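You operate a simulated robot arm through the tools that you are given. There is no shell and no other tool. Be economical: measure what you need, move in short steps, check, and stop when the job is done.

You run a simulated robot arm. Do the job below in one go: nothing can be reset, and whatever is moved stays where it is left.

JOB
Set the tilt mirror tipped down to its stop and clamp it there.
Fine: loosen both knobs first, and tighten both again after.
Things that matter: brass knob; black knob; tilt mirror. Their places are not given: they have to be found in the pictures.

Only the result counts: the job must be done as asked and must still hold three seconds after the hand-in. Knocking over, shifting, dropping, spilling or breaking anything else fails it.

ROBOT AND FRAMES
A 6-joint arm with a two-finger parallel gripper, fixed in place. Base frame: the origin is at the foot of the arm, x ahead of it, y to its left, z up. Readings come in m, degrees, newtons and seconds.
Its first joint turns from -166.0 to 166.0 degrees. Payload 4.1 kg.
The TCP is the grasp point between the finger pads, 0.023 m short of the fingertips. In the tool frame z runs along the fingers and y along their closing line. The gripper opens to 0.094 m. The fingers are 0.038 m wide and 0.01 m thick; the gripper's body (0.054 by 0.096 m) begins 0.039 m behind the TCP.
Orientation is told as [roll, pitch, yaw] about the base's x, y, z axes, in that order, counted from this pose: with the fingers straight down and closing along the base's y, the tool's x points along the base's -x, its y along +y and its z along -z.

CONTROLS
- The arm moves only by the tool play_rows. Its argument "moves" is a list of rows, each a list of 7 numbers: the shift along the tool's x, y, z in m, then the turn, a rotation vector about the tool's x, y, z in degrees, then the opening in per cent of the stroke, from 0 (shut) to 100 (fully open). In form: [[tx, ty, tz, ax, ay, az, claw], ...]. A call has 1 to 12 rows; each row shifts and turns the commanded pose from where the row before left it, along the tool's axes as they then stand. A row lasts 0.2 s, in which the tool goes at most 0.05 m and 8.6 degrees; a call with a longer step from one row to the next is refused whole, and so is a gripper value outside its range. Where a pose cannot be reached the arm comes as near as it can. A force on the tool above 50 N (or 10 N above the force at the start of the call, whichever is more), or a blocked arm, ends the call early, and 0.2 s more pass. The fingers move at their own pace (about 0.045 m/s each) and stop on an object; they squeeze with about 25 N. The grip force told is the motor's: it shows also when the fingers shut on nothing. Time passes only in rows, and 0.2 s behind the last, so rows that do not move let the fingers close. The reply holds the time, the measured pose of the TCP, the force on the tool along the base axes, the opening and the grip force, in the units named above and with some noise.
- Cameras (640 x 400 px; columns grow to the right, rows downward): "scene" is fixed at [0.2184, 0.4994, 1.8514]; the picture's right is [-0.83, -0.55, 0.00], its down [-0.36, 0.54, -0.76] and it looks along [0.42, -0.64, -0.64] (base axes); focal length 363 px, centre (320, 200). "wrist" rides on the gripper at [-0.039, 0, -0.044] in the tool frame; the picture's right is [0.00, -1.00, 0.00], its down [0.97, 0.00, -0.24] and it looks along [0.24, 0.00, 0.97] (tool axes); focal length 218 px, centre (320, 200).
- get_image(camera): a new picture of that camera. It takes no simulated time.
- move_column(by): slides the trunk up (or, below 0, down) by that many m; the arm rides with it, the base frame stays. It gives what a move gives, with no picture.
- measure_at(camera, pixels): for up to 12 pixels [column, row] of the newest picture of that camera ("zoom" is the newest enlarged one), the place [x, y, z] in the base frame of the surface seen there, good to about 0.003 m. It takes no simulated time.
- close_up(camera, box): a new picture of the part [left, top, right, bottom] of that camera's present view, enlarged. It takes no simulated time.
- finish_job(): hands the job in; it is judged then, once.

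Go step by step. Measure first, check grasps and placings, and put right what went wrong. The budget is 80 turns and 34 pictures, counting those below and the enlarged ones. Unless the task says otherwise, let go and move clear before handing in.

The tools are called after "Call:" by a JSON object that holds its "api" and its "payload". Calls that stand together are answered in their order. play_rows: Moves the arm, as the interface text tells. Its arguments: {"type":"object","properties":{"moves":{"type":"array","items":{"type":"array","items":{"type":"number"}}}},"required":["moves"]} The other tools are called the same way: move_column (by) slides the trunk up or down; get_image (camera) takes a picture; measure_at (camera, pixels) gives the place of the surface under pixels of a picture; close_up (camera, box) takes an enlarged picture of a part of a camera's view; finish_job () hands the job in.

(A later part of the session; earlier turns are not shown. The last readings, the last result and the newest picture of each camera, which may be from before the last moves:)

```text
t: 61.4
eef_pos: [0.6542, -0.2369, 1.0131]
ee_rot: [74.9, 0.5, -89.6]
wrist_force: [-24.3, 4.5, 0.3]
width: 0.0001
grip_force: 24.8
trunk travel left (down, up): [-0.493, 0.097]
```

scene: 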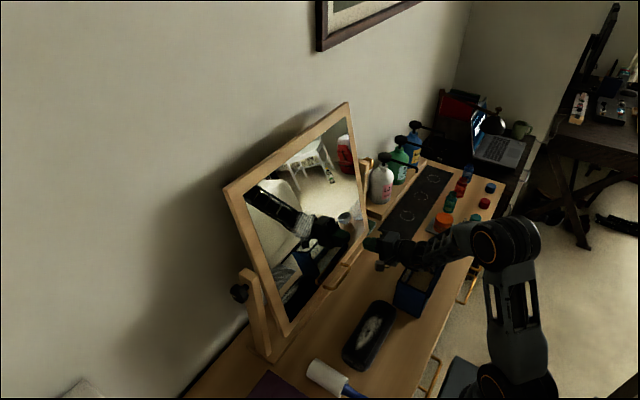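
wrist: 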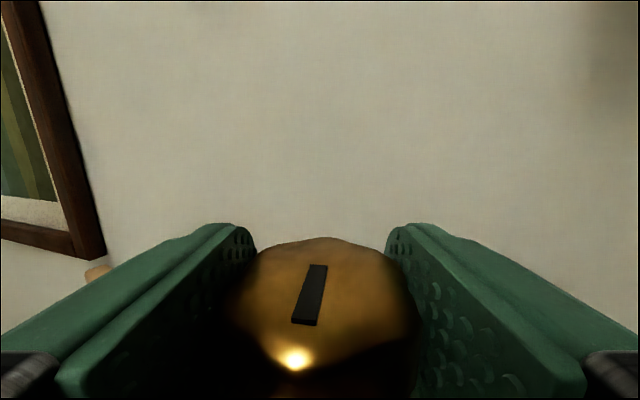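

Force rose to −24 N at x≈0.654: the mirror is at its stop. I'll back off straight and check whether it stays there.

Call:
{"api": "play_rows", "payload": {"moves": [[0, -0.0026, -0.0097, 0, 0, 0, 0], [0, -0.0053, -0.0193, 0, 0, 0, 0], [0, -0.0106, -0.0386, 0, 0, 0, 0], [0, -0.0106, -0.0386, 0, 0, 0, 0], [0, 0, 0, 0, 0, 0, 0], [0, 0, 0, 0, 0, 0, 0]]}}

Call:
{"api": "get_image", "payload": {"camera": "scene"}}

Call:
{"api": "measure_at", "payload": {"camera": "scene", "pixels": [[240, 230], [238, 215], [300, 180], [345, 150], [270, 300], [320, 270], [345, 250], [300, 285], [239, 293], [280, 270]]}}

```text
t: 62.8
eef_pos: [0.5475, -0.2383, 1.0138]
ee_rot: [74.9, 0.5, -89.6]
wrist_force: [0.8, 1.0, -0.1]
width: 0.0002
grip_force: 24.6
trunk travel left (down, up): [-0.493, 0.097]
```

```text
3 pictures are left
```

scene: 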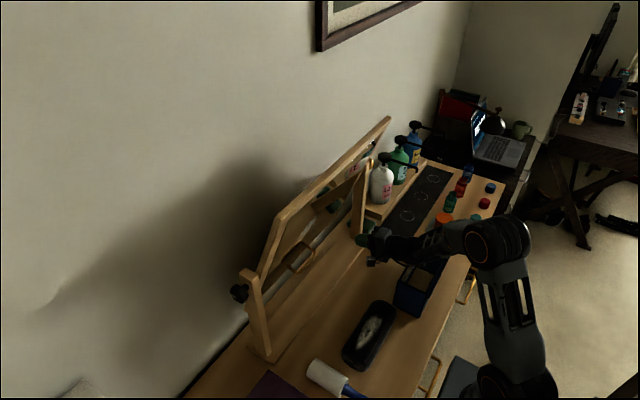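

```text
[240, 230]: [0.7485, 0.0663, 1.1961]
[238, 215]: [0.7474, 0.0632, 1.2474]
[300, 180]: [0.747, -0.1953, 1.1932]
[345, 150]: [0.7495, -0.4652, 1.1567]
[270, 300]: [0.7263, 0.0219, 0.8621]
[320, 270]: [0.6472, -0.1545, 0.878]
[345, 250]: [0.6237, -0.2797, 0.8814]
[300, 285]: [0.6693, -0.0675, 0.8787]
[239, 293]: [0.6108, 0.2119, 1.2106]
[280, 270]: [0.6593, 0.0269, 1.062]
```

The mirror stays leaning forward. I'll measure its frame to record the angle.

Call:
{"api": "measure_at", "payload": {"camera": "scene", "pixels": [[276, 222], [300, 199], [330, 174], [360, 148], [388, 121], [270, 240], [264, 265], [300, 215], [372, 150], [358, 200], [330, 220]]}}

```text
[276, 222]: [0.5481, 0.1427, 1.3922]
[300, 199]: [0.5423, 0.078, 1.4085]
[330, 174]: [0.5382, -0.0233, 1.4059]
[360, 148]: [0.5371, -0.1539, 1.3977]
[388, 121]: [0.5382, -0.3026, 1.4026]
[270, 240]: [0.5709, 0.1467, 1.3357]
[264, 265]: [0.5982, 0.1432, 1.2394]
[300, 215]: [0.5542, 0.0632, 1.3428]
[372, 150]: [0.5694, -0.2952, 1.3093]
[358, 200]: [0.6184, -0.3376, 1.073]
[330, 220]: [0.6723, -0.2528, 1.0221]
```

The frame slopes about 20° forward, sitting at its stop. Returning to the brass standoff, opening and tilting to match the knob's flats.

Call:
{"api": "play_rows", "payload": {"moves": [[-0.0292, 0.0212, -0.0194, 0, 0, 0, 0], [-0.0292, 0.0212, -0.0194, 0, 0, 0, 0], [-0.0292, 0.0212, -0.0194, 0, 0, 0, 0], [-0.0292, 0.0212, -0.0194, 0, 0, 0, 100], [-0.0292, 0.0212, -0.0194, 0, 0, 0, 100], [0, 0, 0, -8.5, 0, 0, 100], [0, 0, 0, -8.5, 0, 0, 100], [0, 0, 0, -8.5, 0, 0, 100], [0, 0, 0, -8.5, 0, 0, 100], [0, 0, 0, 0, 0, 0, 100]]}}

```text
t: 65.0
eef_pos: [0.4832, -0.3851, 1.1384]
ee_rot: [109.1, 0.6, -89.5]
wrist_force: [-0.8, -0.2, 0.0]
width: 0.094
grip_force: 0.1
trunk travel left (down, up): [-0.493, 0.097]
```

At standoff. Advancing, closing, then turning the brass knob in the tightening direction.

Call:
{"api": "play_rows", "payload": {"moves": [[0, 0.0027, 0.03, 0, 0, 0, 100], [0, 0, 0.04, 0, 0, 0, 100], [0, 0, 0.04, 0, 0, 0, 100], [0, 0, 0.04, 0, 0, 0, 100], [0, 0, 0, 0, 0, 0, 100], [0, 0, 0, 0, 0, 0, 0], [0, 0, 0, 0, 0, 0, 0], [0, 0, 0, 0, 0, 0, 0], [0, 0, 0, 0, 0, 0, 0], [0, 0, 0, 0, 0, 0, 0]]}}

Call:
{"api": "play_rows", "payload": {"moves": [[0, 0, 0, 6, 0, 0, 0], [0, 0, 0, 6, 0, 0, 0], [0, 0, 0, 6, 0, 0, 0], [0, 0, 0, 6, 0, 0, 0], [0, 0, 0, 6, 0, 0, 0], [0, 0, 0, 6, 0, 0, 0], [0, 0, 0, 6, 0, 0, 0], [0, 0, 0, 6, 0, 0, 0], [0, 0, 0, 6, 0, 0, 0], [0, 0, 0, 0, 0, 0, 0]]}}

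```text
t: 67.2
eef_pos: [0.6239, -0.3861, 1.1898]
ee_rot: [108.8, 0.4, -89.5]
wrist_force: [0.1, 1.0, -3.5]
width: 0.0411
grip_force: 45.8
trunk travel left (down, up): [-0.493, 0.097]
```

```text
t: 69.4
eef_pos: [0.6249, -0.3862, 1.1892]
ee_rot: [54.8, 0.6, -89.6]
wrist_force: [6.6, -10.1, 0.3]
width: 0.0411
grip_force: 44.9
trunk travel left (down, up): [-0.493, 0.097]
```

Turned 54° with a steady grip. I'll add 9° more, then open, swing back 45° and recentre.

Call:
{"api": "play_rows", "payload": {"moves": [[0, 0, 0, 4.5, 0, 0, 0], [0, 0, 0, 4.5, 0, 0, 0], [0, 0, 0, 0, 0, 0, 100], [0, 0, 0, 0, 0, 0, 100], [0, 0, 0, 0, 0, 0, 100], [0, 0, 0, -7.5, 0, 0, 100], [0, 0, 0, -7.5, 0, 0, 100], [0, 0, 0, -7.5, 0, 0, 100], [0, 0, 0, -7.5, 0, 0, 100], [0, 0, 0, -7.5, 0, 0, 100], [0, 0, 0, -7.5, 0, 0, 100], [0, 0, 0, 0, 0, 0, 100]]}}

Call:
{"api": "play_rows", "payload": {"moves": [[0, 0, 0, 0, 0, 0, 0], [0, 0, 0, 0, 0, 0, 0], [0, 0, 0, 0, 0, 0, 0], [0, 0, 0, 0, 0, 0, 0], [0, 0, 0, 0, 0, 0, 0], [0, 0, 0, 6, 0, 0, 0], [0, 0, 0, 6, 0, 0, 0], [0, 0, 0, 6, 0, 0, 0], [0, 0, 0, 6, 0, 0, 0], [0, 0, 0, 6, 0, 0, 0], [0, 0, 0, 6, 0, 0, 0], [0, 0, 0, 0, 0, 0, 0]]}}

```text
t: 72.0
eef_pos: [0.6234, -0.3859, 1.1904]
ee_rot: [90.9, 0.5, -89.5]
wrist_force: [-0.1, -0.7, 0.2]
width: 0.0941
grip_force: 0.0
trunk travel left (down, up): [-0.493, 0.097]
```

```text
t: 74.6
eef_pos: [0.6242, -0.3856, 1.1914]
ee_rot: [54.8, 0.5, -89.4]
wrist_force: [0.4, -0.8, -1.2]
width: 0.0417
grip_force: 44.7
trunk travel left (down, up): [-0.493, 0.097]
```

About 99° back so far. Turning 18° more to seat it against the tight stop, then looking.

Call:
{"api": "play_rows", "payload": {"moves": [[0, 0, 0, 4.5, 0, 0, 0], [0, 0, 0, 4.5, 0, 0, 0], [0, 0, 0, 4.5, 0, 0, 0], [0, 0, 0, 4.5, 0, 0, 0], [0, 0, 0, 0, 0, 0, 0]]}}

Call:
{"api": "get_image", "payload": {"camera": "wrist"}}

```text
t: 75.8
eef_pos: [0.6169, -0.3863, 1.1909]
ee_rot: [37.3, -0.5, -88.7]
wrist_force: [-16.9, -17.0, -9.6]
width: 0.0527
grip_force: 44.6
out of reach, approached as far as the arm can: row 4
trunk travel left (down, up): [-0.493, 0.097]
```

```text
2 pictures are left
```

wrist: 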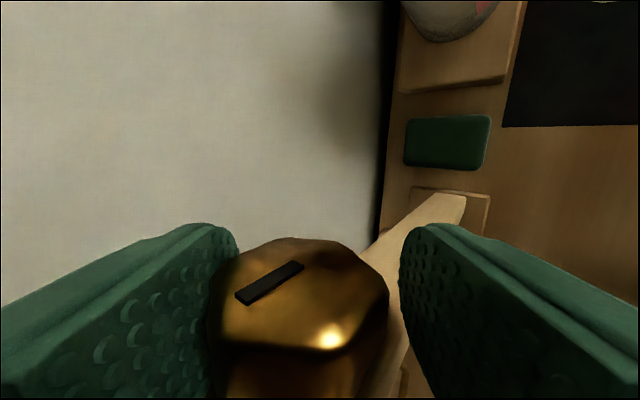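

The brass mark is back at its original tight position and the fingers began to ride over the flats, so it's seated. I'll open, swing to level and back straight out.

Call:
{"api": "play_rows", "payload": {"moves": [[0, 0, 0, 0, 0, 0, 100], [0, 0, 0, 0, 0, 0, 100], [0, 0, 0, 0, 0, 0, 100], [0, 0, 0, -7.5, 0, 0, 100], [0, 0, 0, -7.5, 0, 0, 100], [0, 0, 0, -7.5, 0, 0, 100], [0, 0, 0, -7.5, 0, 0, 100], [0, 0, 0, -7.5, 0, 0, 100], [0, 0, 0, -7.5, 0, 0, 100], [0, 0, 0, -7.5, 0, 0, 100], [0, 0, -0.04, 0, 0, 0, 100], [0, 0, -0.04, 0, 0, 0, 100]]}}

Call:
{"api": "play_rows", "payload": {"moves": [[0, 0.03, -0.03, 0, 0, 0, 100], [0, 0.03, -0.03, 0, 0, 0, 100], [0, 0.03, -0.03, 7, 0, 0, 100], [0, 0, 0, 7, 0, 0, 100], [0, 0, 0, 7, 0, 0, 100], [0, 0, 0, 7, 0, 0, 100]]}}

```text
t: 77.2
eef_pos: [0.6088, -0.3788, 1.192]
ee_rot: [58.7, 0.8, -89.1]
wrist_force: [-36.3, 13.3, 10.0]
width: 0.094
grip_force: 0.1
trunk travel left (down, up): [-0.493, 0.097]
stopped in row 7: the force on the tool passed its limit (the readings are from after the stop); the commanded pose is now the measured one
```

```text
t: 78.6
eef_pos: [0.5529, -0.3574, 1.2768]
ee_rot: [30.4, 1.0, -89.1]
wrist_force: [-0.2, -0.8, -0.8]
width: 0.094
grip_force: 0.0
out of reach, approached as far as the arm can: row 4, 5, 6
trunk travel left (down, up): [-0.493, 0.097]
```

The hand snagged during the swing because it was off-centre and near its reach limit; it's free now at (0.553, −0.357, 1.277). I'll move outward and back, tilt up, and check the brass knob's mark with a zoomed picture.

Call:
{"api": "play_rows", "payload": {"moves": [[-0.015, 0, -0.02, 0, 0, 0, 100], [-0.015, -0.02, -0.03, 0, 0, 0, 100], [0, -0.03, 0, -8, 0, 0, 100], [0, -0.03, 0, -8, 0, 0, 100], [0, 0, 0, -8, 0, 0, 100], [0, 0, 0, -8, 0, 0, 100], [0, 0, 0, 0, 0, 0, 100]]}}

```text
t: 80.2
eef_pos: [0.448, -0.383, 1.2692]
ee_rot: [62.7, 0.9, -89.1]
wrist_force: [0.2, 0.5, -0.4]
width: 0.094
grip_force: 0.0
out of reach, approached as far as the arm can: row 1
trunk travel left (down, up): [-0.493, 0.097]
```

Now a zoom on the brass knob from nearly the same viewpoint as before it was loosened.

Call:
{"api": "close_up", "payload": {"camera": "wrist", "box": [260, 140, 356, 200]}}

Call:
{"api": "measure_at", "payload": {"camera": "zoom", "pixels": [[200, 130], [300, 130], [320, 200], [500, 360]]}}

```text
6.67 times, centred on (308, 170) of wrist
```

zoom: 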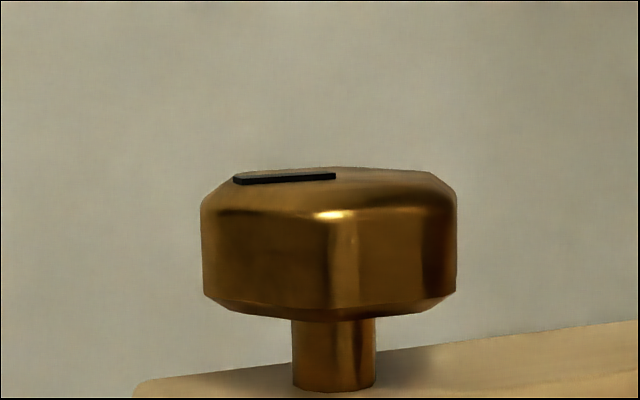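

```text
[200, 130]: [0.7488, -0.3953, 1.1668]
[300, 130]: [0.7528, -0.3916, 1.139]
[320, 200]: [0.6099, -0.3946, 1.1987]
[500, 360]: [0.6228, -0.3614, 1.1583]
```

The mark and facets match the original tight view (mark at about 13–53% of the knob's width both times), so the brass knob is tight. Rolling the hand back and crossing to the black side along the route that worked.

Call:
{"api": "play_rows", "payload": {"moves": [[0, 0, -0.03, 0, 0, -8.2, 100], [0, 0, 0, 0, 0, -8.2, 100], [0, 0, 0, 0, 0, -8.2, 100], [0, 0, 0, 0, 0, -8.2, 100], [0, 0, 0, 0, 0, -8.2, 100], [0, 0, 0, 0, 0, -8.2, 100], [0, 0, 0, 0, 0, -8.2, 100], [0, 0, 0, 0, 0, -8.2, 100], [0, 0, 0, 0, 0, -8.2, 100], [0, 0, 0, 0, 0, -8.2, 100], [0, 0, 0, 0, 0, -8, 100]]}}

Call:
{"api": "play_rows", "payload": {"moves": [[0, 0.045, 0, 0, 0, 0, 100], [0, 0.045, 0, 0, 0, 0, 100], [0, 0.045, 0, 0, 0, 0, 100], [0, 0.045, 0, 0, 0, 0, 100], [0, 0.045, 0, 0, 0, 0, 100], [0, 0.045, 0, 0, 0, 0, 100], [0, 0.045, 0, 0, 0, 0, 100], [0, 0.045, 0, 0, 0, 0, 100], [0, 0.045, 0, 0, 0, 0, 100], [0, 0.045, 0, 0, 0, 0, 100], [0, 0.045, 0, 0, 0, 0, 100]]}}

```text
t: 82.6
eef_pos: [0.4216, -0.383, 1.2816]
ee_rot: [1.7, -62.5, -0.6]
wrist_force: [-0.5, 0.6, 0.3]
width: 0.0944
grip_force: 0.0
trunk travel left (down, up): [-0.493, 0.097]
```

```text
t: 85.0
eef_pos: [0.4146, 0.1137, 1.2913]
ee_rot: [1.9, -62.7, -0.9]
wrist_force: [-0.6, -0.3, 0.1]
width: 0.0938
grip_force: 0.0
trunk travel left (down, up): [-0.493, 0.097]
```

Crossed to (0.415, 0.114, 1.291). Finishing the shift left, rolling −90°, then tilting to about 7° below level to match the knob's flats.

Call:
{"api": "play_rows", "payload": {"moves": [[0, 0.0315, 0, 0, 0, 0, 100], [0, 0.0315, 0, 0, 0, 0, 100], [0, 0.0315, 0, 0, 0, 0, 100], [0, 0, 0, 0, 0, -8.2, 100], [0, 0, 0, 0, 0, -8.2, 100], [0, 0, 0, 0, 0, -8.2, 100], [0, 0, 0, 0, 0, -8.2, 100], [0, 0, 0, 0, 0, -8.2, 100], [0, 0, 0, 0, 0, -8.2, 100], [0, 0, 0, 0, 0, -8.2, 100], [0, 0, 0, 0, 0, -8.2, 100], [0, 0, 0, 0, 0, -8.2, 100]]}}

Call:
{"api": "play_rows", "payload": {"moves": [[0, 0, 0, 0, 0, -8.2, 100], [0, 0, 0, 0, 0, -8, 100], [0, 0, 0, 6.7, 0, 0, 100], [0, 0, 0, 6.7, 0, 0, 100], [0, 0, 0, 6.6, 0, 0, 100], [0, 0, 0, 0, 0, 0, 100]]}}

```text
t: 87.6
eef_pos: [0.4122, 0.2071, 1.2909]
ee_rot: [-61.5, -15.2, 83.3]
wrist_force: [-0.2, 0.4, 0.1]
width: 0.094
grip_force: 0.0
trunk travel left (down, up): [-0.493, 0.097]
```

```text
t: 89.0
eef_pos: [0.4124, 0.2071, 1.2914]
ee_rot: [-82.6, -0.9, 90.8]
wrist_force: [0.0, -1.1, 0.7]
width: 0.0937
grip_force: 0.1
trunk travel left (down, up): [-0.493, 0.097]
```

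Aligned at 7° below level. Lowering, advancing onto the black knob and closing.

Call:
{"api": "play_rows", "payload": {"moves": [[-0.002, 0.036, 0, 0, 0, 0, 100], [0, 0.036, 0, 0, 0, 0, 100], [0, 0, 0.0446, 0, 0, 0, 100], [0, 0, 0.0446, 0, 0, 0, 100], [0, 0, 0.0446, 0, 0, 0, 100], [0, 0, 0.0446, 0, 0, 0, 100], [0, 0, 0.0446, 0, 0, 0, 100], [0, 0, 0, 0, 0, 0, 100]]}}

Call:
{"api": "play_rows", "payload": {"moves": [[0, 0, 0, 0, 0, 0, 0], [0, 0, 0, 0, 0, 0, 0], [0, 0, 0, 0, 0, 0, 0], [0, 0, 0, 0, 0, 0, 0], [0, 0, 0, 0, 0, 0, 0]]}}

```text
t: 90.8
eef_pos: [0.6254, 0.2118, 1.1916]
ee_rot: [-82.6, -0.9, 90.9]
wrist_force: [-0.3, -0.2, 0.4]
width: 0.094
grip_force: 0.1
trunk travel left (down, up): [-0.493, 0.097]
```

```text
t: 92.0
eef_pos: [0.6255, 0.214, 1.1901]
ee_rot: [-82.4, -0.8, 90.9]
wrist_force: [-4.6, -1.4, -9.6]
width: 0.0412
grip_force: 45.0
trunk travel left (down, up): [-0.493, 0.097]
```

Gripped squarely on the flats at 0.0412. Turning in the tightening direction by 37°.

Call:
{"api": "play_rows", "payload": {"moves": [[0, 0, 0, 6.2, 0, 0, 0], [0, 0, 0, 6.2, 0, 0, 0], [0, 0, 0, 6.2, 0, 0, 0], [0, 0, 0, 6.2, 0, 0, 0], [0, 0, 0, 6.2, 0, 0, 0], [0, 0, 0, 6.2, 0, 0, 0], [0, 0, 0, 0, 0, 0, 0]]}}

Call:
{"api": "play_rows", "payload": {"moves": [[0, 0, 0, 0, 0, 0, 100], [0, 0, 0, 0, 0, 0, 100], [0, 0, 0, 0, 0, 0, 100], [0, 0, 0, 0, 0, 0, 100], [0, 0, 0, -7.5, 0, 0, 100], [0, 0, 0, -7.5, 0, 0, 100], [0, 0, 0, -7.5, 0, 0, 100], [0, 0, 0, -7.5, 0, 0, 100], [0, 0, 0, -7.5, 0, 0, 100], [0, 0, 0, -7.5, 0, 0, 100], [0, 0, 0, 0, 0, 0, 100]]}}

```text
t: 93.6
eef_pos: [0.6247, 0.2125, 1.1897]
ee_rot: [-119.9, -0.9, 91.0]
wrist_force: [-7.0, -4.3, -15.7]
width: 0.0415
grip_force: 44.5
trunk travel left (down, up): [-0.493, 0.097]
```

```text
t: 96.0
eef_pos: [0.6253, 0.213, 1.1934]
ee_rot: [-74.6, -1.0, 90.8]
wrist_force: [0.4, 0.1, -0.2]
width: 0.094
grip_force: 0.1
trunk travel left (down, up): [-0.493, 0.097]
```

Good swing back. Regripping and turning another 45°.

Call:
{"api": "play_rows", "payload": {"moves": [[0, 0.001, 0, 0, 0, 0, 0], [0, 0, 0, 0, 0, 0, 0], [0, 0, 0, 0, 0, 0, 0], [0, 0, 0, 0, 0, 0, 0], [0, 0, 0, 0, 0, 0, 0], [0, 0, 0, 7.5, 0, 0, 0], [0, 0, 0, 7.5, 0, 0, 0], [0, 0, 0, 7.5, 0, 0, 0], [0, 0, 0, 7.5, 0, 0, 0], [0, 0, 0, 7.5, 0, 0, 0], [0, 0, 0, 7.5, 0, 0, 0], [0, 0, 0, 0, 0, 0, 0]]}}

Call:
{"api": "play_rows", "payload": {"moves": [[0, 0, 0, 0, 0, 0, 100], [0, 0, 0, 0, 0, 0, 100], [0, 0, 0, 0, 0, 0, 100], [0, 0, 0, 0, 0, 0, 100], [0, 0, 0, -7.5, 0, 0, 100], [0, 0, 0, -7.5, 0, 0, 100], [0, 0, 0, -7.5, 0, 0, 100], [0, 0, 0, -7.5, 0, 0, 100], [0, 0, 0, -7.5, 0, 0, 100], [0, 0, 0, -7.5, 0, 0, 100], [0, 0, 0, 0, 0, 0, 100]]}}

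```text
t: 98.6
eef_pos: [0.6233, 0.2138, 1.1901]
ee_rot: [-119.9, -0.9, 90.8]
wrist_force: [-3.4, -0.6, -5.5]
width: 0.0411
grip_force: 45.2
trunk travel left (down, up): [-0.493, 0.097]
```

```text
t: 101.0
eef_pos: [0.624, 0.2126, 1.191]
ee_rot: [-74.7, -0.9, 90.9]
wrist_force: [-0.9, 0.1, -0.1]
width: 0.0942
grip_force: 0.0
trunk travel left (down, up): [-0.493, 0.097]
```

82° back so far with no slip. Regripping and turning up to 20° more, watching for the stop.

Call:
{"api": "play_rows", "payload": {"moves": [[0, 0, 0, 0, 0, 0, 0], [0, 0, 0, 0, 0, 0, 0], [0, 0, 0, 0, 0, 0, 0], [0, 0, 0, 0, 0, 0, 0], [0, 0, 0, 0, 0, 0, 0], [0, 0, 0, 5, 0, 0, 0], [0, 0, 0, 5, 0, 0, 0], [0, 0, 0, 5, 0, 0, 0], [0, 0, 0, 0, 0, 0, 0]]}}

Call:
{"api": "play_rows", "payload": {"moves": [[0, 0, 0, 4, 0, 0, 0], [0, 0, 0, 0, 0, 0, 0]]}}

```text
t: 103.0
eef_pos: [0.6252, 0.2136, 1.1902]
ee_rot: [-89.8, -0.9, 91.0]
wrist_force: [-3.2, -0.6, -4.2]
width: 0.0414
grip_force: 44.6
trunk travel left (down, up): [-0.493, 0.097]
```

```text
t: 103.6
eef_pos: [0.6239, 0.2128, 1.1904]
ee_rot: [-93.7, -1.0, 90.9]
wrist_force: [1.0, 1.5, -4.3]
width: 0.0411
grip_force: 44.2
trunk travel left (down, up): [-0.493, 0.097]
```

101° back and level again, where the flats were originally. I'll press 8° more to make sure it's seated.

Call:
{"api": "play_rows", "payload": {"moves": [[0, 0, 0, 4, 0, 0, 0], [0, 0, 0, 4, 0, 0, 0], [0, 0, 0, 0, 0, 0, 0]]}}

```text
t: 104.4
eef_pos: [0.6249, 0.2129, 1.1905]
ee_rot: [-101.8, -0.9, 91.0]
wrist_force: [0.3, 1.6, -2.6]
width: 0.0412
grip_force: 44.8
trunk travel left (down, up): [-0.493, 0.097]
```

No sign of the stop yet (width unchanged). Turning 15° more.

Call:
{"api": "play_rows", "payload": {"moves": [[0, 0, 0, 5, 0, 0, 0], [0, 0, 0, 5, 0, 0, 0], [0, 0, 0, 5, 0, 0, 0], [0, 0, 0, 0, 0, 0, 0]]}}

```text
t: 105.4
eef_pos: [0.6247, 0.2138, 1.1903]
ee_rot: [-116.8, -0.8, 90.9]
wrist_force: [3.8, 1.4, 1.5]
width: 0.0415
grip_force: 45.1
trunk travel left (down, up): [-0.493, 0.097]
```

The readings can't tell slip from rotation, so I'll use the last picture on the mark.

Call:
{"api": "get_image", "payload": {"camera": "wrist"}}

Call:
{"api": "measure_at", "payload": {"camera": "wrist", "pixels": [[318, 272], [330, 272], [350, 272], [370, 275], [320, 260], [340, 250], [300, 285], [360, 290], [320, 300], [500, 300], [560, 150], [560, 60]]}}

```text
0 pictures are left
```

wrist: 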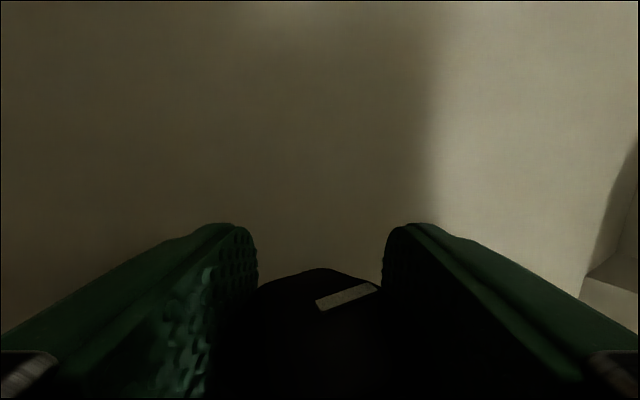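

```text
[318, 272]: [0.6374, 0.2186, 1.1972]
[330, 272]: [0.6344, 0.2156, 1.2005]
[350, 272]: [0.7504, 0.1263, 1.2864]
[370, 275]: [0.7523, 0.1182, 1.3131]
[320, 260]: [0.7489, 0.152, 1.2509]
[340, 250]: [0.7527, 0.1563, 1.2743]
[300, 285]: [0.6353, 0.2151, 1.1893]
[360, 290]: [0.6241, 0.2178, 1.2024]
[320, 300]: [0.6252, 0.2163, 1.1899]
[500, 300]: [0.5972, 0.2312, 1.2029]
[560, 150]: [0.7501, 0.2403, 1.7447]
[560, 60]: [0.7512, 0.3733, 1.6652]
```

The mark reads from (320,300) to (360,290) as nearly straight up. I'll measure its ends to confirm.

Call:
{"api": "measure_at", "payload": {"camera": "wrist", "pixels": [[321, 304], [330, 301], [345, 297], [360, 292], [370, 288], [376, 287]]}}

```text
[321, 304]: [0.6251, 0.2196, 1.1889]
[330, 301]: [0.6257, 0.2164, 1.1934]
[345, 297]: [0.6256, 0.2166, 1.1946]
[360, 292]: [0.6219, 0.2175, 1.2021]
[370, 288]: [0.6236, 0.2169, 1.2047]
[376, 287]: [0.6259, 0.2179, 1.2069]
```

The black mark points straight up (x constant at 0.625, z 1.189→1.207) while the hand is 27° further round, so the knob is seated tight and the fingers slipped. Releasing and backing straight out.

Call:
{"api": "play_rows", "payload": {"moves": [[0, 0, 0, 0, 0, 0, 100], [0, 0, 0, 0, 0, 0, 100], [0, 0, 0, 0, 0, 0, 100], [0, 0, 0, 0, 0, 0, 100], [0, 0, 0, 0, 0, 0, 100], [0, 0, -0.03, 0, 0, 0, 100], [0, 0, -0.04, 0, 0, 0, 100], [0, 0, -0.04, 0, 0, 0, 100], [0, 0, -0.04, 0, 0, 0, 100]]}}

Call:
{"api": "play_rows", "payload": {"moves": [[0, 0, 0, -8.4, 0, 0, 0], [0, 0, 0, -8.4, 0, 0, 0], [0, 0, 0, -8.4, 0, 0, 0], [0, 0, 0, -8.4, 0, 0, 0], [0, 0, 0, -8.4, 0, 0, 0], [0, 0, 0, 0, 0, 0, 0]]}}

```text
t: 107.4
eef_pos: [0.4893, 0.2113, 1.1226]
ee_rot: [-116.8, -1.0, 90.9]
wrist_force: [0.7, -0.1, 0.9]
width: 0.0941
grip_force: 0.0
trunk travel left (down, up): [-0.493, 0.097]
```

```text
t: 108.8
eef_pos: [0.4891, 0.2128, 1.1236]
ee_rot: [-74.7, -0.9, 90.9]
wrist_force: [-0.3, -0.1, -0.1]
width: 0.0001
grip_force: 25.3
trunk travel left (down, up): [-0.493, 0.097]
```

Both knobs are released. With no pictures left, I'll verify the mirror by a gentle touch on its bottom rail from the left side; contact is expected at TCP x≈0.652 if it's still at the stop.

Call:
{"api": "play_rows", "payload": {"moves": [[0.033, 0.026, 0.0098, 0, 0, 0, 0], [0.033, 0.026, 0.0098, 0, 0, 0, 0], [0.033, 0.026, 0.0098, 0, 0, 0, 0], [0.033, 0.026, 0.0098, 0, 0, 0, 0], [0, -0.0052, 0.0193, 0, 0, 0, 0], [0, -0.0052, 0.0193, 0, 0, 0, 0], [0, -0.0052, 0.0193, 0, 0, 0, 0], [0, -0.0052, 0.0193, 0, 0, 0, 0], [0, -0.0052, 0.0193, 0, 0, 0, 0], [0, 0, 0, 0, 0, 0, 0]]}}

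Call:
{"api": "play_rows", "payload": {"moves": [[0, -0.0026, 0.0097, 0, 0, 0, 0], [0, -0.0026, 0.0097, 0, 0, 0, 0], [0, -0.0026, 0.0097, 0, 0, 0, 0], [0, -0.0026, 0.0097, 0, 0, 0, 0], [0, 0, 0, 0, 0, 0, 0]]}}

```text
t: 111.0
eef_pos: [0.6022, 0.0832, 1.0095]
ee_rot: [-74.7, -0.9, 90.5]
wrist_force: [0.3, 0.7, -0.1]
width: 0.0001
grip_force: 24.5
trunk travel left (down, up): [-0.493, 0.097]
```

```text
t: 112.1
eef_pos: [0.6336, 0.0863, 1.0099]
ee_rot: [-74.4, -0.9, 90.5]
wrist_force: [-44.9, -2.3, 15.2]
width: 0.0001
grip_force: 25.3
trunk travel left (down, up): [-0.493, 0.097]
stopped in row 5: the force on the tool passed its limit (the readings are from after the stop); the commanded pose is now the measured one
```

Contact came earlier than expected (TCP x≈0.633 at 45 N against ≈0.654 at 24 N before), so the mirror may have crept off its stop. The last wrist picture may show part of its frame at lower right; measuring there.

Call:
{"api": "measure_at", "payload": {"camera": "wrist", "pixels": [[600, 290], [620, 310], [635, 330], [630, 380], [625, 220], [590, 285], [635, 290], [615, 285]]}}

Call:
{"api": "play_rows", "payload": {"moves": [[0, 0.0026, -0.0097, 0, 0, 0, 0], [0, 0.0026, -0.0097, 0, 0, 0, 0], [0, 0, 0, 0, 0, 0, 0]]}}

```text
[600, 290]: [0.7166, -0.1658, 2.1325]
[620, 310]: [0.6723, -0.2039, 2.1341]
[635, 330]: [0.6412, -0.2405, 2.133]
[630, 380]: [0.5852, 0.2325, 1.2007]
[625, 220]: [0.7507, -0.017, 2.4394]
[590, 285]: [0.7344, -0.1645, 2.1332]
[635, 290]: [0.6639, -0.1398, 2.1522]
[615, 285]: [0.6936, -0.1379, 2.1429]
```

```text
t: 112.9
eef_pos: [0.6208, 0.0842, 1.0063]
ee_rot: [-74.2, -0.9, 90.5]
wrist_force: [0.5, 0.5, -0.4]
width: 0.0
grip_force: 25.2
trunk travel left (down, up): [-0.493, 0.097]
```

I need the actual tilt. I'll find the contact onset on the frame at this height in small steps, then compare with a second height.

Call:
{"api": "play_rows", "payload": {"moves": [[-0.015, -0.004, 0.0, 0, 0, 0, 0], [0, 0, 0, 0, 0, 0, 0]]}}

Call:
{"api": "play_rows", "payload": {"moves": [[0, -0.0013, 0.0048, 0, 0, 0, 0], [0, 0, 0, 0, 0, 0, 0]]}}

Call:
{"api": "play_rows", "payload": {"moves": [[0, -0.0013, 0.0048, 0, 0, 0, 0], [0, 0, 0, 0, 0, 0, 0]]}}

Call:
{"api": "play_rows", "payload": {"moves": [[0, -0.0013, 0.0048, 0, 0, 0, 0], [0, 0, 0, 0, 0, 0, 0]]}}

```text
t: 113.5
eef_pos: [0.6205, 0.1001, 1.0099]
ee_rot: [-74.1, -0.8, 90.5]
wrist_force: [-0.2, 0.1, 0.6]
width: 0.0001
grip_force: 24.8
trunk travel left (down, up): [-0.493, 0.097]
```

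```text
t: 114.1
eef_pos: [0.6261, 0.0998, 1.0093]
ee_rot: [-74.0, -0.9, 90.5]
wrist_force: [0.2, -0.1, -0.2]
width: 0.0001
grip_force: 25.3
trunk travel left (down, up): [-0.493, 0.097]
```

```text
t: 114.7
eef_pos: [0.6304, 0.1012, 1.0103]
ee_rot: [-74.1, -0.8, 90.5]
wrist_force: [0.1, -0.1, -0.1]
width: 0.0
grip_force: 25.3
trunk travel left (down, up): [-0.493, 0.097]
```

```text
t: 115.3
eef_pos: [0.6346, 0.0997, 1.0103]
ee_rot: [-74.0, -0.7, 90.5]
wrist_force: [-8.9, 0.4, -0.6]
width: 0.0
grip_force: 25.0
trunk travel left (down, up): [-0.493, 0.097]
```

Onset at TCP x≈0.634 for z=1.010. Now the same touch 12 cm higher: a 20° tilt predicts ≈0.590.

Call:
{"api": "play_rows", "payload": {"moves": [[0, 0.0078, -0.029, 0, 0, 0, 0], [0, 0.0078, -0.029, 0, 0, 0, 0], [0, -0.0386, -0.0104, 0, 0, 0, 0], [0, -0.0386, -0.0104, 0, 0, 0, 0], [0, -0.0386, -0.0104, 0, 0, 0, 0], [0, 0, 0, 0, 0, 0, 0]]}}

Call:
{"api": "play_rows", "payload": {"moves": [[0, -0.0021, 0.0077, 0, 0, 0, 0], [0, 0, 0, 0, 0, 0, 0]]}}

Call:
{"api": "play_rows", "payload": {"moves": [[0, -0.0013, 0.0048, 0, 0, 0, 0], [0, 0, 0, 0, 0, 0, 0]]}}

Call:
{"api": "play_rows", "payload": {"moves": [[0, -0.0013, 0.0048, 0, 0, 0, 0], [0, 0, 0, 0, 0, 0, 0]]}}

```text
t: 116.7
eef_pos: [0.5756, 0.0975, 1.1319]
ee_rot: [-74.0, -0.8, 90.5]
wrist_force: [-0.4, 0.1, 0.5]
width: 0.0
grip_force: 24.9
trunk travel left (down, up): [-0.493, 0.097]
```

```text
t: 117.3
eef_pos: [0.5839, 0.0988, 1.1314]
ee_rot: [-74.2, -0.8, 90.5]
wrist_force: [0.9, 0.4, -0.1]
width: 0.0
grip_force: 25.0
trunk travel left (down, up): [-0.493, 0.097]
```

```text
t: 117.9
eef_pos: [0.5898, 0.099, 1.1317]
ee_rot: [-74.0, -0.8, 90.6]
wrist_force: [0.1, 0.2, -0.3]
width: 0.0
grip_force: 24.7
trunk travel left (down, up): [-0.493, 0.097]
```

```text
t: 118.5
eef_pos: [0.5947, 0.0983, 1.1309]
ee_rot: [-74.1, -0.8, 90.4]
wrist_force: [-0.2, -0.6, 0.0]
width: 0.0
grip_force: 24.9
trunk travel left (down, up): [-0.493, 0.097]
```

Still no contact at 0.595. Continuing the small steps.

Call:
{"api": "play_rows", "payload": {"moves": [[0, -0.001, 0.0039, 0, 0, 0, 0], [0, 0, 0, 0, 0, 0, 0]]}}

Call:
{"api": "play_rows", "payload": {"moves": [[0, -0.001, 0.0039, 0, 0, 0, 0], [0, 0, 0, 0, 0, 0, 0]]}}

Call:
{"api": "play_rows", "payload": {"moves": [[0, -0.001, 0.0039, 0, 0, 0, 0], [0, 0, 0, 0, 0, 0, 0]]}}

```text
t: 119.1
eef_pos: [0.5968, 0.0985, 1.1314]
ee_rot: [-74.1, -0.7, 90.4]
wrist_force: [0.4, -0.8, 0.6]
width: 0.0
grip_force: 25.2
trunk travel left (down, up): [-0.493, 0.097]
```

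```text
t: 119.7
eef_pos: [0.6044, 0.0988, 1.1305]
ee_rot: [-74.1, -0.7, 90.4]
wrist_force: [0.9, -0.3, 0.2]
width: 0.0
grip_force: 25.0
trunk travel left (down, up): [-0.493, 0.097]
```

```text
t: 120.3
eef_pos: [0.6049, 0.0985, 1.1313]
ee_rot: [-74.1, -0.9, 90.4]
wrist_force: [-13.9, -1.5, -2.1]
width: 0.0001
grip_force: 25.3
trunk travel left (down, up): [-0.493, 0.097]
```

Onset at ≈0.604 for z=1.131 gives a tilt of only about 14°, so the mirror was knocked about 6° back, probably when the hand snagged beside it. I'll loosen the black knob again, push the mirror back to its stop and reclamp, starting with a black-knob standoff.

Call:
{"api": "play_rows", "payload": {"moves": [[0, 0.0104, -0.0387, 0, 0, 0, 0], [0, 0.0104, -0.0387, 0, 0, 0, 0], [0, 0.0104, -0.0387, 0, 0, 0, 0], [-0.0378, -0.0193, -0.0052, 0, 0, 0, 0], [-0.0378, -0.0193, -0.0052, 0, 0, 0, 0], [-0.0378, -0.0193, -0.0052, 0, 0, 0, 100], [0, 0, 0, 8, 0, 0, 100], [0, 0, 0, 8, 0, 0, 100], [0, 0, 0, 0, 0, 0, 100], [0, 0, 0, 0, 0, 0, 100], [0, 0, 0, 0, 0, 0, 100]]}}

```text
t: 122.7
eef_pos: [0.4867, 0.209, 1.1939]
ee_rot: [-90.1, -0.8, 90.5]
wrist_force: [0.0, -0.9, -0.1]
width: 0.0941
grip_force: 0.2
trunk travel left (down, up): [-0.493, 0.097]
```

At standoff. Batch: advance, grip, turn loose 42°, swing back 45° open, regrip, turn 45°.

Call:
{"api": "play_rows", "payload": {"moves": [[-0.003, 0.003, 0.033, 0, 0, 0, 100], [0, 0, 0.035, 0, 0, 0, 100], [0, 0, 0.035, 0, 0, 0, 100], [0, 0, 0.035, 0, 0, 0, 100], [0, 0, 0, 0, 0, 0, 100], [0, 0, 0, 0, 0, 0, 0], [0, 0, 0, 0, 0, 0, 0], [0, 0, 0, 0, 0, 0, 0], [0, 0, 0, 0, 0, 0, 0], [0, 0, 0, 0, 0, 0, 0]]}}

Call:
{"api": "play_rows", "payload": {"moves": [[0, 0, 0, -7, 0, 0, 0], [0, 0, 0, -7, 0, 0, 0], [0, 0, 0, -7, 0, 0, 0], [0, 0, 0, -7, 0, 0, 0], [0, 0, 0, -7, 0, 0, 0], [0, 0, 0, -7, 0, 0, 0], [0, 0, 0, 0, 0, 0, 0]]}}

Call:
{"api": "play_rows", "payload": {"moves": [[0, 0, 0, 0, 0, 0, 100], [0, 0, 0, 0, 0, 0, 100], [0, 0, 0, 0, 0, 0, 100], [0, 0, 0, 0, 0, 0, 100], [0, 0, 0, 7.5, 0, 0, 100], [0, 0, 0, 7.5, 0, 0, 100], [0, 0, 0, 7.5, 0, 0, 100], [0, 0, 0, 7.5, 0, 0, 100], [0, 0, 0, 7.5, 0, 0, 100], [0, 0, 0, 7.5, 0, 0, 100], [0, 0, 0, 0, 0, 0, 100]]}}

Call:
{"api": "play_rows", "payload": {"moves": [[0, 0, 0, 0, 0, 0, 0], [0, 0, 0, 0, 0, 0, 0], [0, 0, 0, 0, 0, 0, 0], [0, 0, 0, 0, 0, 0, 0], [0, 0, 0, 0, 0, 0, 0], [0, 0, 0, -7.5, 0, 0, 0], [0, 0, 0, -7.5, 0, 0, 0], [0, 0, 0, -7.5, 0, 0, 0], [0, 0, 0, -7.5, 0, 0, 0], [0, 0, 0, -7.5, 0, 0, 0], [0, 0, 0, -7.5, 0, 0, 0], [0, 0, 0, 0, 0, 0, 0]]}}

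```text
t: 124.9
eef_pos: [0.625, 0.2145, 1.1892]
ee_rot: [-89.9, -0.8, 90.5]
wrist_force: [-1.6, -0.6, -4.4]
width: 0.0415
grip_force: 44.9
trunk travel left (down, up): [-0.493, 0.097]
```

```text
t: 126.5
eef_pos: [0.6247, 0.215, 1.1904]
ee_rot: [-47.8, -0.8, 90.4]
wrist_force: [-12.2, 0.7, -19.0]
width: 0.0413
grip_force: 44.6
trunk travel left (down, up): [-0.493, 0.097]
```

```text
t: 128.9
eef_pos: [0.6259, 0.2139, 1.1914]
ee_rot: [-93.3, -0.8, 90.4]
wrist_force: [0.4, -0.1, -0.2]
width: 0.0938
grip_force: 0.1
trunk travel left (down, up): [-0.493, 0.097]
```

```text
t: 131.5
eef_pos: [0.6247, 0.2153, 1.1899]
ee_rot: [-47.8, -0.8, 90.4]
wrist_force: [-8.3, 2.6, -18.9]
width: 0.0414
grip_force: 45.1
trunk travel left (down, up): [-0.493, 0.097]
```

About 87° loosened. I'll add 10°, release, tilt to −15°, back out, and move the closed fingers in front of the bottom rail.

Call:
{"api": "play_rows", "payload": {"moves": [[0, 0, 0, -5, 0, 0, 0], [0, 0, 0, -5, 0, 0, 0], [0, 0, 0, 0, 0, 0, 100], [0, 0, 0, 0, 0, 0, 100], [0, 0, 0, 0, 0, 0, 100], [0, 0, 0, 0, 0, 0, 100], [0, 0, 0, 7.5, 0, 0, 100], [0, 0, 0, 7.5, 0, 0, 100], [0, 0, 0, 7.5, 0, 0, 100], [0, 0, 0, 7.5, 0, 0, 100], [0, 0, 0, 7.5, 0, 0, 100]]}}

Call:
{"api": "play_rows", "payload": {"moves": [[0, 0, -0.045, 0, 0, 0, 100], [0, 0, -0.045, 0, 0, 0, 100], [0, 0, -0.045, 0, 0, 0, 100], [0.0215, 0.0319, 0.0182, 0, 0, 0, 0], [0.0215, 0.0319, 0.0182, 0, 0, 0, 0], [0.0215, 0.0319, 0.0182, 0, 0, 0, 0], [0.0215, 0.0319, 0.0182, 0, 0, 0, 0], [0.0215, 0.0319, 0.0182, 0, 0, 0, 0], [0.0215, 0.0319, 0.0182, 0, 0, 0, 0], [0, 0, 0, 0, 0, 0, 0]]}}

```text
t: 133.9
eef_pos: [0.6244, 0.2146, 1.1901]
ee_rot: [-75.6, -0.8, 90.5]
wrist_force: [-0.7, 0.6, 0.2]
width: 0.0944
grip_force: 0.1
trunk travel left (down, up): [-0.493, 0.097]
```

```text
t: 136.1
eef_pos: [0.5528, 0.0876, 1.0109]
ee_rot: [-75.6, -0.8, 90.5]
wrist_force: [0.2, -0.3, 0.2]
width: 0.0
grip_force: 24.5
trunk travel left (down, up): [-0.493, 0.097]
```

In front of the rail. Pushing: quick to x≈0.62, then small steps.

Call:
{"api": "play_rows", "payload": {"moves": [[0, -0.0044, 0.0164, 0, 0, 0, 0], [0, -0.0044, 0.0164, 0, 0, 0, 0], [0, -0.0044, 0.0164, 0, 0, 0, 0], [0, -0.0044, 0.0164, 0, 0, 0, 0], [0, 0, 0, 0, 0, 0, 0]]}}

Call:
{"api": "play_rows", "payload": {"moves": [[0, -0.0015, 0.0058, 0, 0, 0, 0], [0, -0.0015, 0.0058, 0, 0, 0, 0], [0, -0.0015, 0.0058, 0, 0, 0, 0], [0, 0, 0, 0, 0, 0, 0]]}}

Call:
{"api": "play_rows", "payload": {"moves": [[0, -0.0013, 0.0048, 0, 0, 0, 0], [0, 0, 0, 0, 0, 0, 0]]}}

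Call:
{"api": "play_rows", "payload": {"moves": [[0, -0.0013, 0.0048, 0, 0, 0, 0], [0, 0, 0, 0, 0, 0, 0]]}}

```text
t: 137.3
eef_pos: [0.6219, 0.0864, 1.0109]
ee_rot: [-75.7, -0.9, 90.5]
wrist_force: [-0.3, 0.4, -0.4]
width: 0.0
grip_force: 24.7
trunk travel left (down, up): [-0.493, 0.097]
```

```text
t: 138.3
eef_pos: [0.635, 0.0871, 1.0108]
ee_rot: [-75.6, -0.9, 90.6]
wrist_force: [-30.2, -0.7, -2.2]
width: 0.0001
grip_force: 24.7
trunk travel left (down, up): [-0.493, 0.097]
```

```text
t: 138.7
eef_pos: [0.6373, 0.088, 1.011]
ee_rot: [-75.4, -0.8, 90.5]
wrist_force: [-34.4, -1.5, 12.2]
width: 0.0
grip_force: 25.2
trunk travel left (down, up): [-0.493, 0.097]
stopped in row 2: the force on the tool passed its limit (the readings are from after the stop); the commanded pose is now the measured one
```

```text
t: 139.1
eef_pos: [0.6389, 0.0878, 1.0126]
ee_rot: [-75.3, -0.8, 90.5]
wrist_force: [-39.7, -3.0, 16.8]
width: 0.0
grip_force: 25.1
trunk travel left (down, up): [-0.493, 0.097]
stopped in row 1: the force on the tool passed its limit (the readings are from after the stop); the commanded pose is now the measured one
```

It holds at 40–50 N with x≈0.638. Before undoing the brass knob, I'll touch the right side at exactly the earlier push spot (y≈−0.237), where the stop read 0.654.

Call:
{"api": "play_rows", "payload": {"moves": [[0, 0.011, -0.0412, 0, 0, 0, 0], [0, 0.011, -0.0412, 0, 0, 0, 0], [0.0406, 0, 0, 0, 0, 0, 0], [0.0406, 0, 0, 0, 0, 0, 0], [0.0406, 0, 0, 0, 0, 0, 0], [0.0406, 0, 0, 0, 0, 0, 0], [0.0406, 0, 0, 0, 0, 0, 0], [0.0406, 0, 0, 0, 0, 0, 0], [0.0406, 0, 0, 0, 0, 0, 0], [0.0406, 0, 0, 0, 0, 0, 0], [0, 0, 0, 0, 0, 0, 0]]}}

Call:
{"api": "play_rows", "payload": {"moves": [[0, -0.0085, 0.0319, 0, 0, 0, 0], [0, -0.0085, 0.0319, 0, 0, 0, 0], [0, 0, 0, 0, 0, 0, 0]]}}

Call:
{"api": "play_rows", "payload": {"moves": [[0, -0.0013, 0.0048, 0, 0, 0, 0], [0, -0.0013, 0.0048, 0, 0, 0, 0], [0, 0, 0, 0, 0, 0, 0]]}}

Call:
{"api": "play_rows", "payload": {"moves": [[0, -0.0013, 0.0048, 0, 0, 0, 0], [0, 0, 0, 0, 0, 0, 0]]}}

Call:
{"api": "play_rows", "payload": {"moves": [[0, -0.0013, 0.0048, 0, 0, 0, 0], [0, 0, 0, 0, 0, 0, 0]]}}

```text
t: 141.5
eef_pos: [0.5395, 0.0569, 1.059]
ee_rot: [-74.8, -0.4, 89.7]
wrist_force: [-0.1, 1.0, -0.3]
width: 0.0001
grip_force: 25.1
out of reach, approached as far as the arm can: row 3, 4, 5, 6, 7, 8, 9, 10
trunk travel left (down, up): [-0.493, 0.097]
```

```text
t: 142.3
eef_pos: [0.605, 0.0672, 1.0617]
ee_rot: [-74.8, -0.6, 90.0]
wrist_force: [-1.0, -0.2, 0.0]
width: 0.0003
grip_force: 25.0
out of reach, approached as far as the arm can: row 1
trunk travel left (down, up): [-0.493, 0.097]
```

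```text
t: 143.1
eef_pos: [0.6149, 0.0674, 1.0608]
ee_rot: [-74.8, -0.7, 90.1]
wrist_force: [0.0, 0.3, -1.2]
width: 0.0
grip_force: 24.3
trunk travel left (down, up): [-0.493, 0.097]
```

```text
t: 143.7
eef_pos: [0.6195, 0.0679, 1.0605]
ee_rot: [-74.9, -0.6, 90.0]
wrist_force: [0.2, -0.1, -0.3]
width: 0.0001
grip_force: 25.2
trunk travel left (down, up): [-0.493, 0.097]
```

```text
t: 144.3
eef_pos: [0.6241, 0.0679, 1.0599]
ee_rot: [-74.8, -0.7, 90.1]
wrist_force: [-0.6, 0.2, 0.7]
width: 0.0001
grip_force: 25.0
trunk travel left (down, up): [-0.493, 0.097]
```

The arm can't cross in this posture and stopped at y≈0.068, z≈1.06. It's in front of the glass without contact at 0.624, so I'll feel gently for the glass here for another data point.

Call:
{"api": "play_rows", "payload": {"moves": [[0, -0.001, 0.0039, 0, 0, 0, 0], [0, 0, 0, 0, 0, 0, 0]]}}

Call:
{"api": "play_rows", "payload": {"moves": [[0, -0.001, 0.0039, 0, 0, 0, 0], [0, 0, 0, 0, 0, 0, 0]]}}

```text
t: 144.9
eef_pos: [0.6249, 0.0687, 1.0618]
ee_rot: [-74.8, -0.5, 90.2]
wrist_force: [-21.1, -1.7, -1.5]
width: 0.0004
grip_force: 25.5
trunk travel left (down, up): [-0.493, 0.097]
```

```text
t: 145.5
eef_pos: [0.6267, 0.0687, 1.0616]
ee_rot: [-74.7, -0.6, 90.0]
wrist_force: [-44.8, -3.6, -2.9]
width: 0.0
grip_force: 25.0
trunk travel left (down, up): [-0.493, 0.097]
```

The three touch points fit about 15°, and the tight brass knob is holding it there, so the brass knob must be loosened too. Retreating and crossing to the brass side via the proven route.

Call:
{"api": "play_rows", "payload": {"moves": [[0, 0.0116, -0.0435, 0, 0, 0, 0], [0, 0.0116, -0.0435, 0, 0, 0, 0], [-0.01, -0.044, -0.0119, 0, 0, 0, 0], [-0.01, -0.044, -0.0119, 0, 0, 0, 0], [-0.01, -0.044, -0.0119, 0, 0, 0, 0], [-0.01, -0.044, -0.0119, 0, 0, 0, 100], [-0.01, -0.044, -0.0119, 0, 0, 0, 100], [0, 0, 0, -6, 0, 0, 100], [0, 0, 0, -6, 0, 0, 100], [0, 0.0182, -0.0356, 0, 0, 0, 100], [0, 0.0182, -0.0356, 0, 0, 0, 100], [0, 0.0182, -0.0356, 0, 0, 0, 100]]}}

Call:
{"api": "play_rows", "payload": {"moves": [[0, 0, 0, 0, 0, 8.2, 100], [0, 0, 0, 0, 0, 8.2, 100], [0, 0, 0, 0, 0, 8.2, 100], [0, 0, 0, 0, 0, 8.2, 100], [0, 0, 0, 0, 0, 8.2, 100], [0, 0, 0, 0, 0, 8.2, 100], [0, 0, 0, 0, 0, 8.2, 100], [0, 0, 0, 0, 0, 8.2, 100], [0, 0, 0, 0, 0, 8.2, 100], [0, 0, 0, 0, 0, 8.2, 100], [0, 0, 0, 0, 0, 8, 100]]}}

Call:
{"api": "play_rows", "payload": {"moves": [[0, -0.045, 0, 0, 0, 0, 100], [0, -0.045, 0, 0, 0, 0, 100], [0, -0.045, 0, 0, 0, 0, 100], [0, -0.045, 0, 0, 0, 0, 100], [0, -0.045, 0, 0, 0, 0, 100], [0, -0.045, 0, 0, 0, 0, 100], [0, -0.045, 0, 0, 0, 0, 100], [0, -0.045, 0, 0, 0, 0, 100], [0, -0.045, 0, 0, 0, 0, 100], [0, -0.045, 0, 0, 0, 0, 100], [0, -0.045, 0, 0, 0, 0, 100], [0, -0.01, 0, 0, 0, 0, 100]]}}

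Call:
{"api": "play_rows", "payload": {"moves": [[0, 0, 0, 0, 0, 8.2, 100], [0, 0, 0, 0, 0, 8.2, 100], [0, 0, 0, 0, 0, 8.2, 100], [0, 0, 0, 0, 0, 8.2, 100], [0, 0, 0, 0, 0, 8.2, 100], [0, 0, 0, 0, 0, 8.2, 100], [0, 0, 0, 0, 0, 8.2, 100], [0, 0, 0, 0, 0, 8.2, 100], [0, 0, 0, 0, 0, 8.2, 100], [0, 0, 0, 0, 0, 8.2, 100], [0, 0, 0, 0, 0, 8, 100]]}}

```text
t: 148.1
eef_pos: [0.422, 0.1116, 1.2908]
ee_rot: [-62.9, -0.8, 90.6]
wrist_force: [0.6, -0.2, -0.2]
width: 0.0941
grip_force: 0.2
trunk travel left (down, up): [-0.493, 0.097]
```

```text
t: 150.5
eef_pos: [0.4224, 0.1117, 1.2891]
ee_rot: [2.0, -62.8, -1.4]
wrist_force: [0.4, -0.1, 0.1]
width: 0.0942
grip_force: 0.0
trunk travel left (down, up): [-0.493, 0.097]
```

```text
t: 153.1
eef_pos: [0.4272, -0.3944, 1.2827]
ee_rot: [1.6, -62.9, -0.9]
wrist_force: [-0.5, 0.0, 1.2]
width: 0.0939
grip_force: 0.0
trunk travel left (down, up): [-0.493, 0.097]
```

```text
t: 155.5
eef_pos: [0.4269, -0.3931, 1.2822]
ee_rot: [62.9, 1.0, -89.5]
wrist_force: [-0.8, 0.4, -0.6]
width: 0.094
grip_force: 0.0
trunk travel left (down, up): [-0.493, 0.097]
```

Crossed. Batch: level, advance on the brass knob, grip, loosen 25°, swing back 45°, regrip, loosen 45°.

Call:
{"api": "play_rows", "payload": {"moves": [[0, 0, 0, -6.75, 0, 0, 100], [0, 0, 0, -6.75, 0, 0, 100], [0, 0, 0, -6.75, 0, 0, 100], [0, 0, 0, -6.75, 0, 0, 100], [0.0035, -0.0458, 0, 0, 0, 0, 100], [0.0035, -0.0458, 0, 0, 0, 0, 100], [0, 0, 0.0395, 0, 0, 0, 100], [0, 0, 0.0395, 0, 0, 0, 100], [0, 0, 0.0395, 0, 0, 0, 100], [0, 0, 0.0395, 0, 0, 0, 100], [0, 0, 0.0395, 0, 0, 0, 100], [0, 0, 0, 0, 0, 0, 100]]}}

Call:
{"api": "play_rows", "payload": {"moves": [[0, 0, 0, 0, 0, 0, 0], [0, 0, 0, 0, 0, 0, 0], [0, 0, 0, 0, 0, 0, 0], [0, 0, 0, 0, 0, 0, 0], [0, 0, 0, 0, 0, 0, 0], [0, 0, 0, -6, 0, 0, 0], [0, 0, 0, -6, 0, 0, 0], [0, 0, 0, -6, 0, 0, 0], [0, 0, 0, -6, 0, 0, 0], [0, 0, 0, 0, 0, 0, 0]]}}

Call:
{"api": "play_rows", "payload": {"moves": [[0, 0, 0, 0, 0, 0, 100], [0, 0, 0, 0, 0, 0, 100], [0, 0, 0, 0, 0, 0, 100], [0, 0, 0, 0, 0, 0, 100], [0, 0, 0, 7.5, 0, 0, 100], [0, 0, 0, 7.5, 0, 0, 100], [0, 0, 0, 7.5, 0, 0, 100], [0, 0, 0, 7.5, 0, 0, 100], [0, 0, 0, 7.5, 0, 0, 100], [0, 0, 0, 7.5, 0, 0, 100], [0, 0, 0, 0, 0, 0, 100]]}}

Call:
{"api": "play_rows", "payload": {"moves": [[0, 0, 0, 0, 0, 0, 0], [0, 0, 0, 0, 0, 0, 0], [0, 0, 0, 0, 0, 0, 0], [0, 0, 0, 0, 0, 0, 0], [0, 0, 0, 0, 0, 0, 0], [0, 0, 0, -7.5, 0, 0, 0], [0, 0, 0, -7.5, 0, 0, 0], [0, 0, 0, -7.5, 0, 0, 0], [0, 0, 0, -7.5, 0, 0, 0], [0, 0, 0, -7.5, 0, 0, 0], [0, 0, 0, -7.5, 0, 0, 0], [0, 0, 0, 0, 0, 0, 0]]}}

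```text
t: 158.1
eef_pos: [0.6239, -0.3831, 1.1907]
ee_rot: [90.0, 0.8, -89.5]
wrist_force: [0.8, 0.6, 0.4]
width: 0.0941
grip_force: 0.0
trunk travel left (down, up): [-0.493, 0.097]
```

```text
t: 160.3
eef_pos: [0.6217, -0.3851, 1.1884]
ee_rot: [113.8, 0.9, -89.5]
wrist_force: [-24.4, 8.9, -15.3]
width: 0.0418
grip_force: 44.8
trunk travel left (down, up): [-0.493, 0.097]
```

```text
t: 162.7
eef_pos: [0.6235, -0.3832, 1.1916]
ee_rot: [68.9, 0.8, -89.5]
wrist_force: [0.5, 1.0, 0.5]
width: 0.094
grip_force: 0.1
trunk travel left (down, up): [-0.493, 0.097]
```

```text
t: 165.3
eef_pos: [0.6225, -0.3846, 1.189]
ee_rot: [113.8, 0.9, -89.6]
wrist_force: [-25.0, 5.7, -14.8]
width: 0.0412
grip_force: 45.3
trunk travel left (down, up): [-0.493, 0.097]
```

Consistent strokes, 69° so far. Final 35° stroke, then release, tilt to −15°, back out and go to the push start point at y≈−0.238.

Call:
{"api": "play_rows", "payload": {"moves": [[0, 0, 0, 0, 0, 0, 100], [0, 0, 0, 0, 0, 0, 100], [0, 0, 0, 0, 0, 0, 100], [0, 0, 0, 0, 0, 0, 100], [0, 0, 0, 7.5, 0, 0, 100], [0, 0, 0, 7.5, 0, 0, 100], [0, 0, 0, 7.5, 0, 0, 100], [0, 0, 0, 7.5, 0, 0, 100], [0, 0, 0, 7.5, 0, 0, 100], [0, 0, 0, 7.5, 0, 0, 100], [0, 0, 0, 0, 0, 0, 100]]}}

Call:
{"api": "play_rows", "payload": {"moves": [[0, 0, 0, 0, 0, 0, 0], [0, 0, 0, 0, 0, 0, 0], [0, 0, 0, 0, 0, 0, 0], [0, 0, 0, 0, 0, 0, 0], [0, 0, 0, 0, 0, 0, 0], [0, 0, 0, -7, 0, 0, 0], [0, 0, 0, -7, 0, 0, 0], [0, 0, 0, -7, 0, 0, 0], [0, 0, 0, -7, 0, 0, 0], [0, 0, 0, -7, 0, 0, 0], [0, 0, 0, 0, 0, 0, 0]]}}

Call:
{"api": "play_rows", "payload": {"moves": [[0, 0, 0, 0, 0, 0, 100], [0, 0, 0, 0, 0, 0, 100], [0, 0, 0, 0, 0, 0, 100], [0, 0, 0, 0, 0, 0, 100], [0, 0, 0, 7.25, 0, 0, 100], [0, 0, 0, 7.25, 0, 0, 100], [0, 0, 0, 7.25, 0, 0, 100], [0, 0, 0, 7.25, 0, 0, 100], [0, 0, -0.046, 0, 0, 0, 100], [0, 0, -0.047, 0, 0, 0, 100], [0, 0, -0.047, 0, 0, 0, 100]]}}

Call:
{"api": "play_rows", "payload": {"moves": [[0.0243, -0.0318, 0.019, 0, 0, 0, 0], [0.0243, -0.0318, 0.019, 0, 0, 0, 0], [0.0243, -0.0318, 0.019, 0, 0, 0, 0], [0.0243, -0.0318, 0.019, 0, 0, 0, 0], [0.0243, -0.0318, 0.019, 0, 0, 0, 0], [0.0243, -0.0318, 0.019, 0, 0, 0, 0], [0, 0, 0, 0, 0, 0, 0]]}}

```text
t: 167.7
eef_pos: [0.6238, -0.3824, 1.1918]
ee_rot: [68.8, 0.7, -89.3]
wrist_force: [0.4, -0.1, 0.2]
width: 0.0937
grip_force: 0.1
trunk travel left (down, up): [-0.493, 0.097]
```

```text
t: 170.1
eef_pos: [0.6232, -0.3828, 1.1901]
ee_rot: [103.9, 0.7, -89.5]
wrist_force: [-9.6, 2.0, -15.1]
width: 0.0412
grip_force: 44.3
trunk travel left (down, up): [-0.493, 0.097]
```

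```text
t: 172.5
eef_pos: [0.4865, -0.3842, 1.2277]
ee_rot: [74.8, 0.8, -89.4]
wrist_force: [-0.6, 0.6, 0.1]
width: 0.0939
grip_force: 0.0
trunk travel left (down, up): [-0.493, 0.097]
```

```text
t: 174.1
eef_pos: [0.5481, -0.2357, 1.015]
ee_rot: [74.9, 0.8, -89.5]
wrist_force: [-0.3, -0.7, -0.5]
width: 0.0001
grip_force: 25.1
trunk travel left (down, up): [-0.493, 0.097]
```

All on plan. Pushing the rail toward the stop again, with readings along the way.

Call:
{"api": "play_rows", "payload": {"moves": [[0, 0.0045, 0.0169, 0, 0, 0, 0], [0, 0.0045, 0.0169, 0, 0, 0, 0], [0, 0.0045, 0.0169, 0, 0, 0, 0], [0, 0.0045, 0.0169, 0, 0, 0, 0], [0, 0, 0, 0, 0, 0, 0]]}}

Call:
{"api": "play_rows", "payload": {"moves": [[0, 0.0018, 0.0067, 0, 0, 0, 0], [0, 0.0018, 0.0067, 0, 0, 0, 0], [0, 0.0018, 0.0067, 0, 0, 0, 0], [0, 0, 0, 0, 0, 0, 0]]}}

Call:
{"api": "play_rows", "payload": {"moves": [[0, 0.0013, 0.0048, 0, 0, 0, 0], [0, 0.0013, 0.0048, 0, 0, 0, 0], [0, 0, 0, 0, 0, 0, 0]]}}

Call:
{"api": "play_rows", "payload": {"moves": [[0, 0.0013, 0.0048, 0, 0, 0, 0], [0, 0, 0, 0, 0, 0, 0]]}}

```text
t: 175.3
eef_pos: [0.6177, -0.2349, 1.0165]
ee_rot: [74.9, 0.8, -89.6]
wrist_force: [0.5, -0.1, 0.4]
width: 0.0001
grip_force: 25.1
trunk travel left (down, up): [-0.493, 0.097]
```

```text
t: 176.3
eef_pos: [0.6378, -0.2341, 1.0155]
ee_rot: [74.9, 0.8, -89.3]
wrist_force: [0.3, 0.0, 0.3]
width: 0.0001
grip_force: 25.5
trunk travel left (down, up): [-0.493, 0.097]
```

```text
t: 177.1
eef_pos: [0.6482, -0.2353, 1.0153]
ee_rot: [74.9, 0.8, -89.5]
wrist_force: [-0.9, 0.4, -0.1]
width: 0.0003
grip_force: 25.4
trunk travel left (down, up): [-0.493, 0.097]
```

```text
t: 177.7
eef_pos: [0.6522, -0.2353, 1.0157]
ee_rot: [74.9, 0.8, -89.5]
wrist_force: [-2.0, 0.0, 0.7]
width: 0.0
grip_force: 25.4
trunk travel left (down, up): [-0.493, 0.097]
```

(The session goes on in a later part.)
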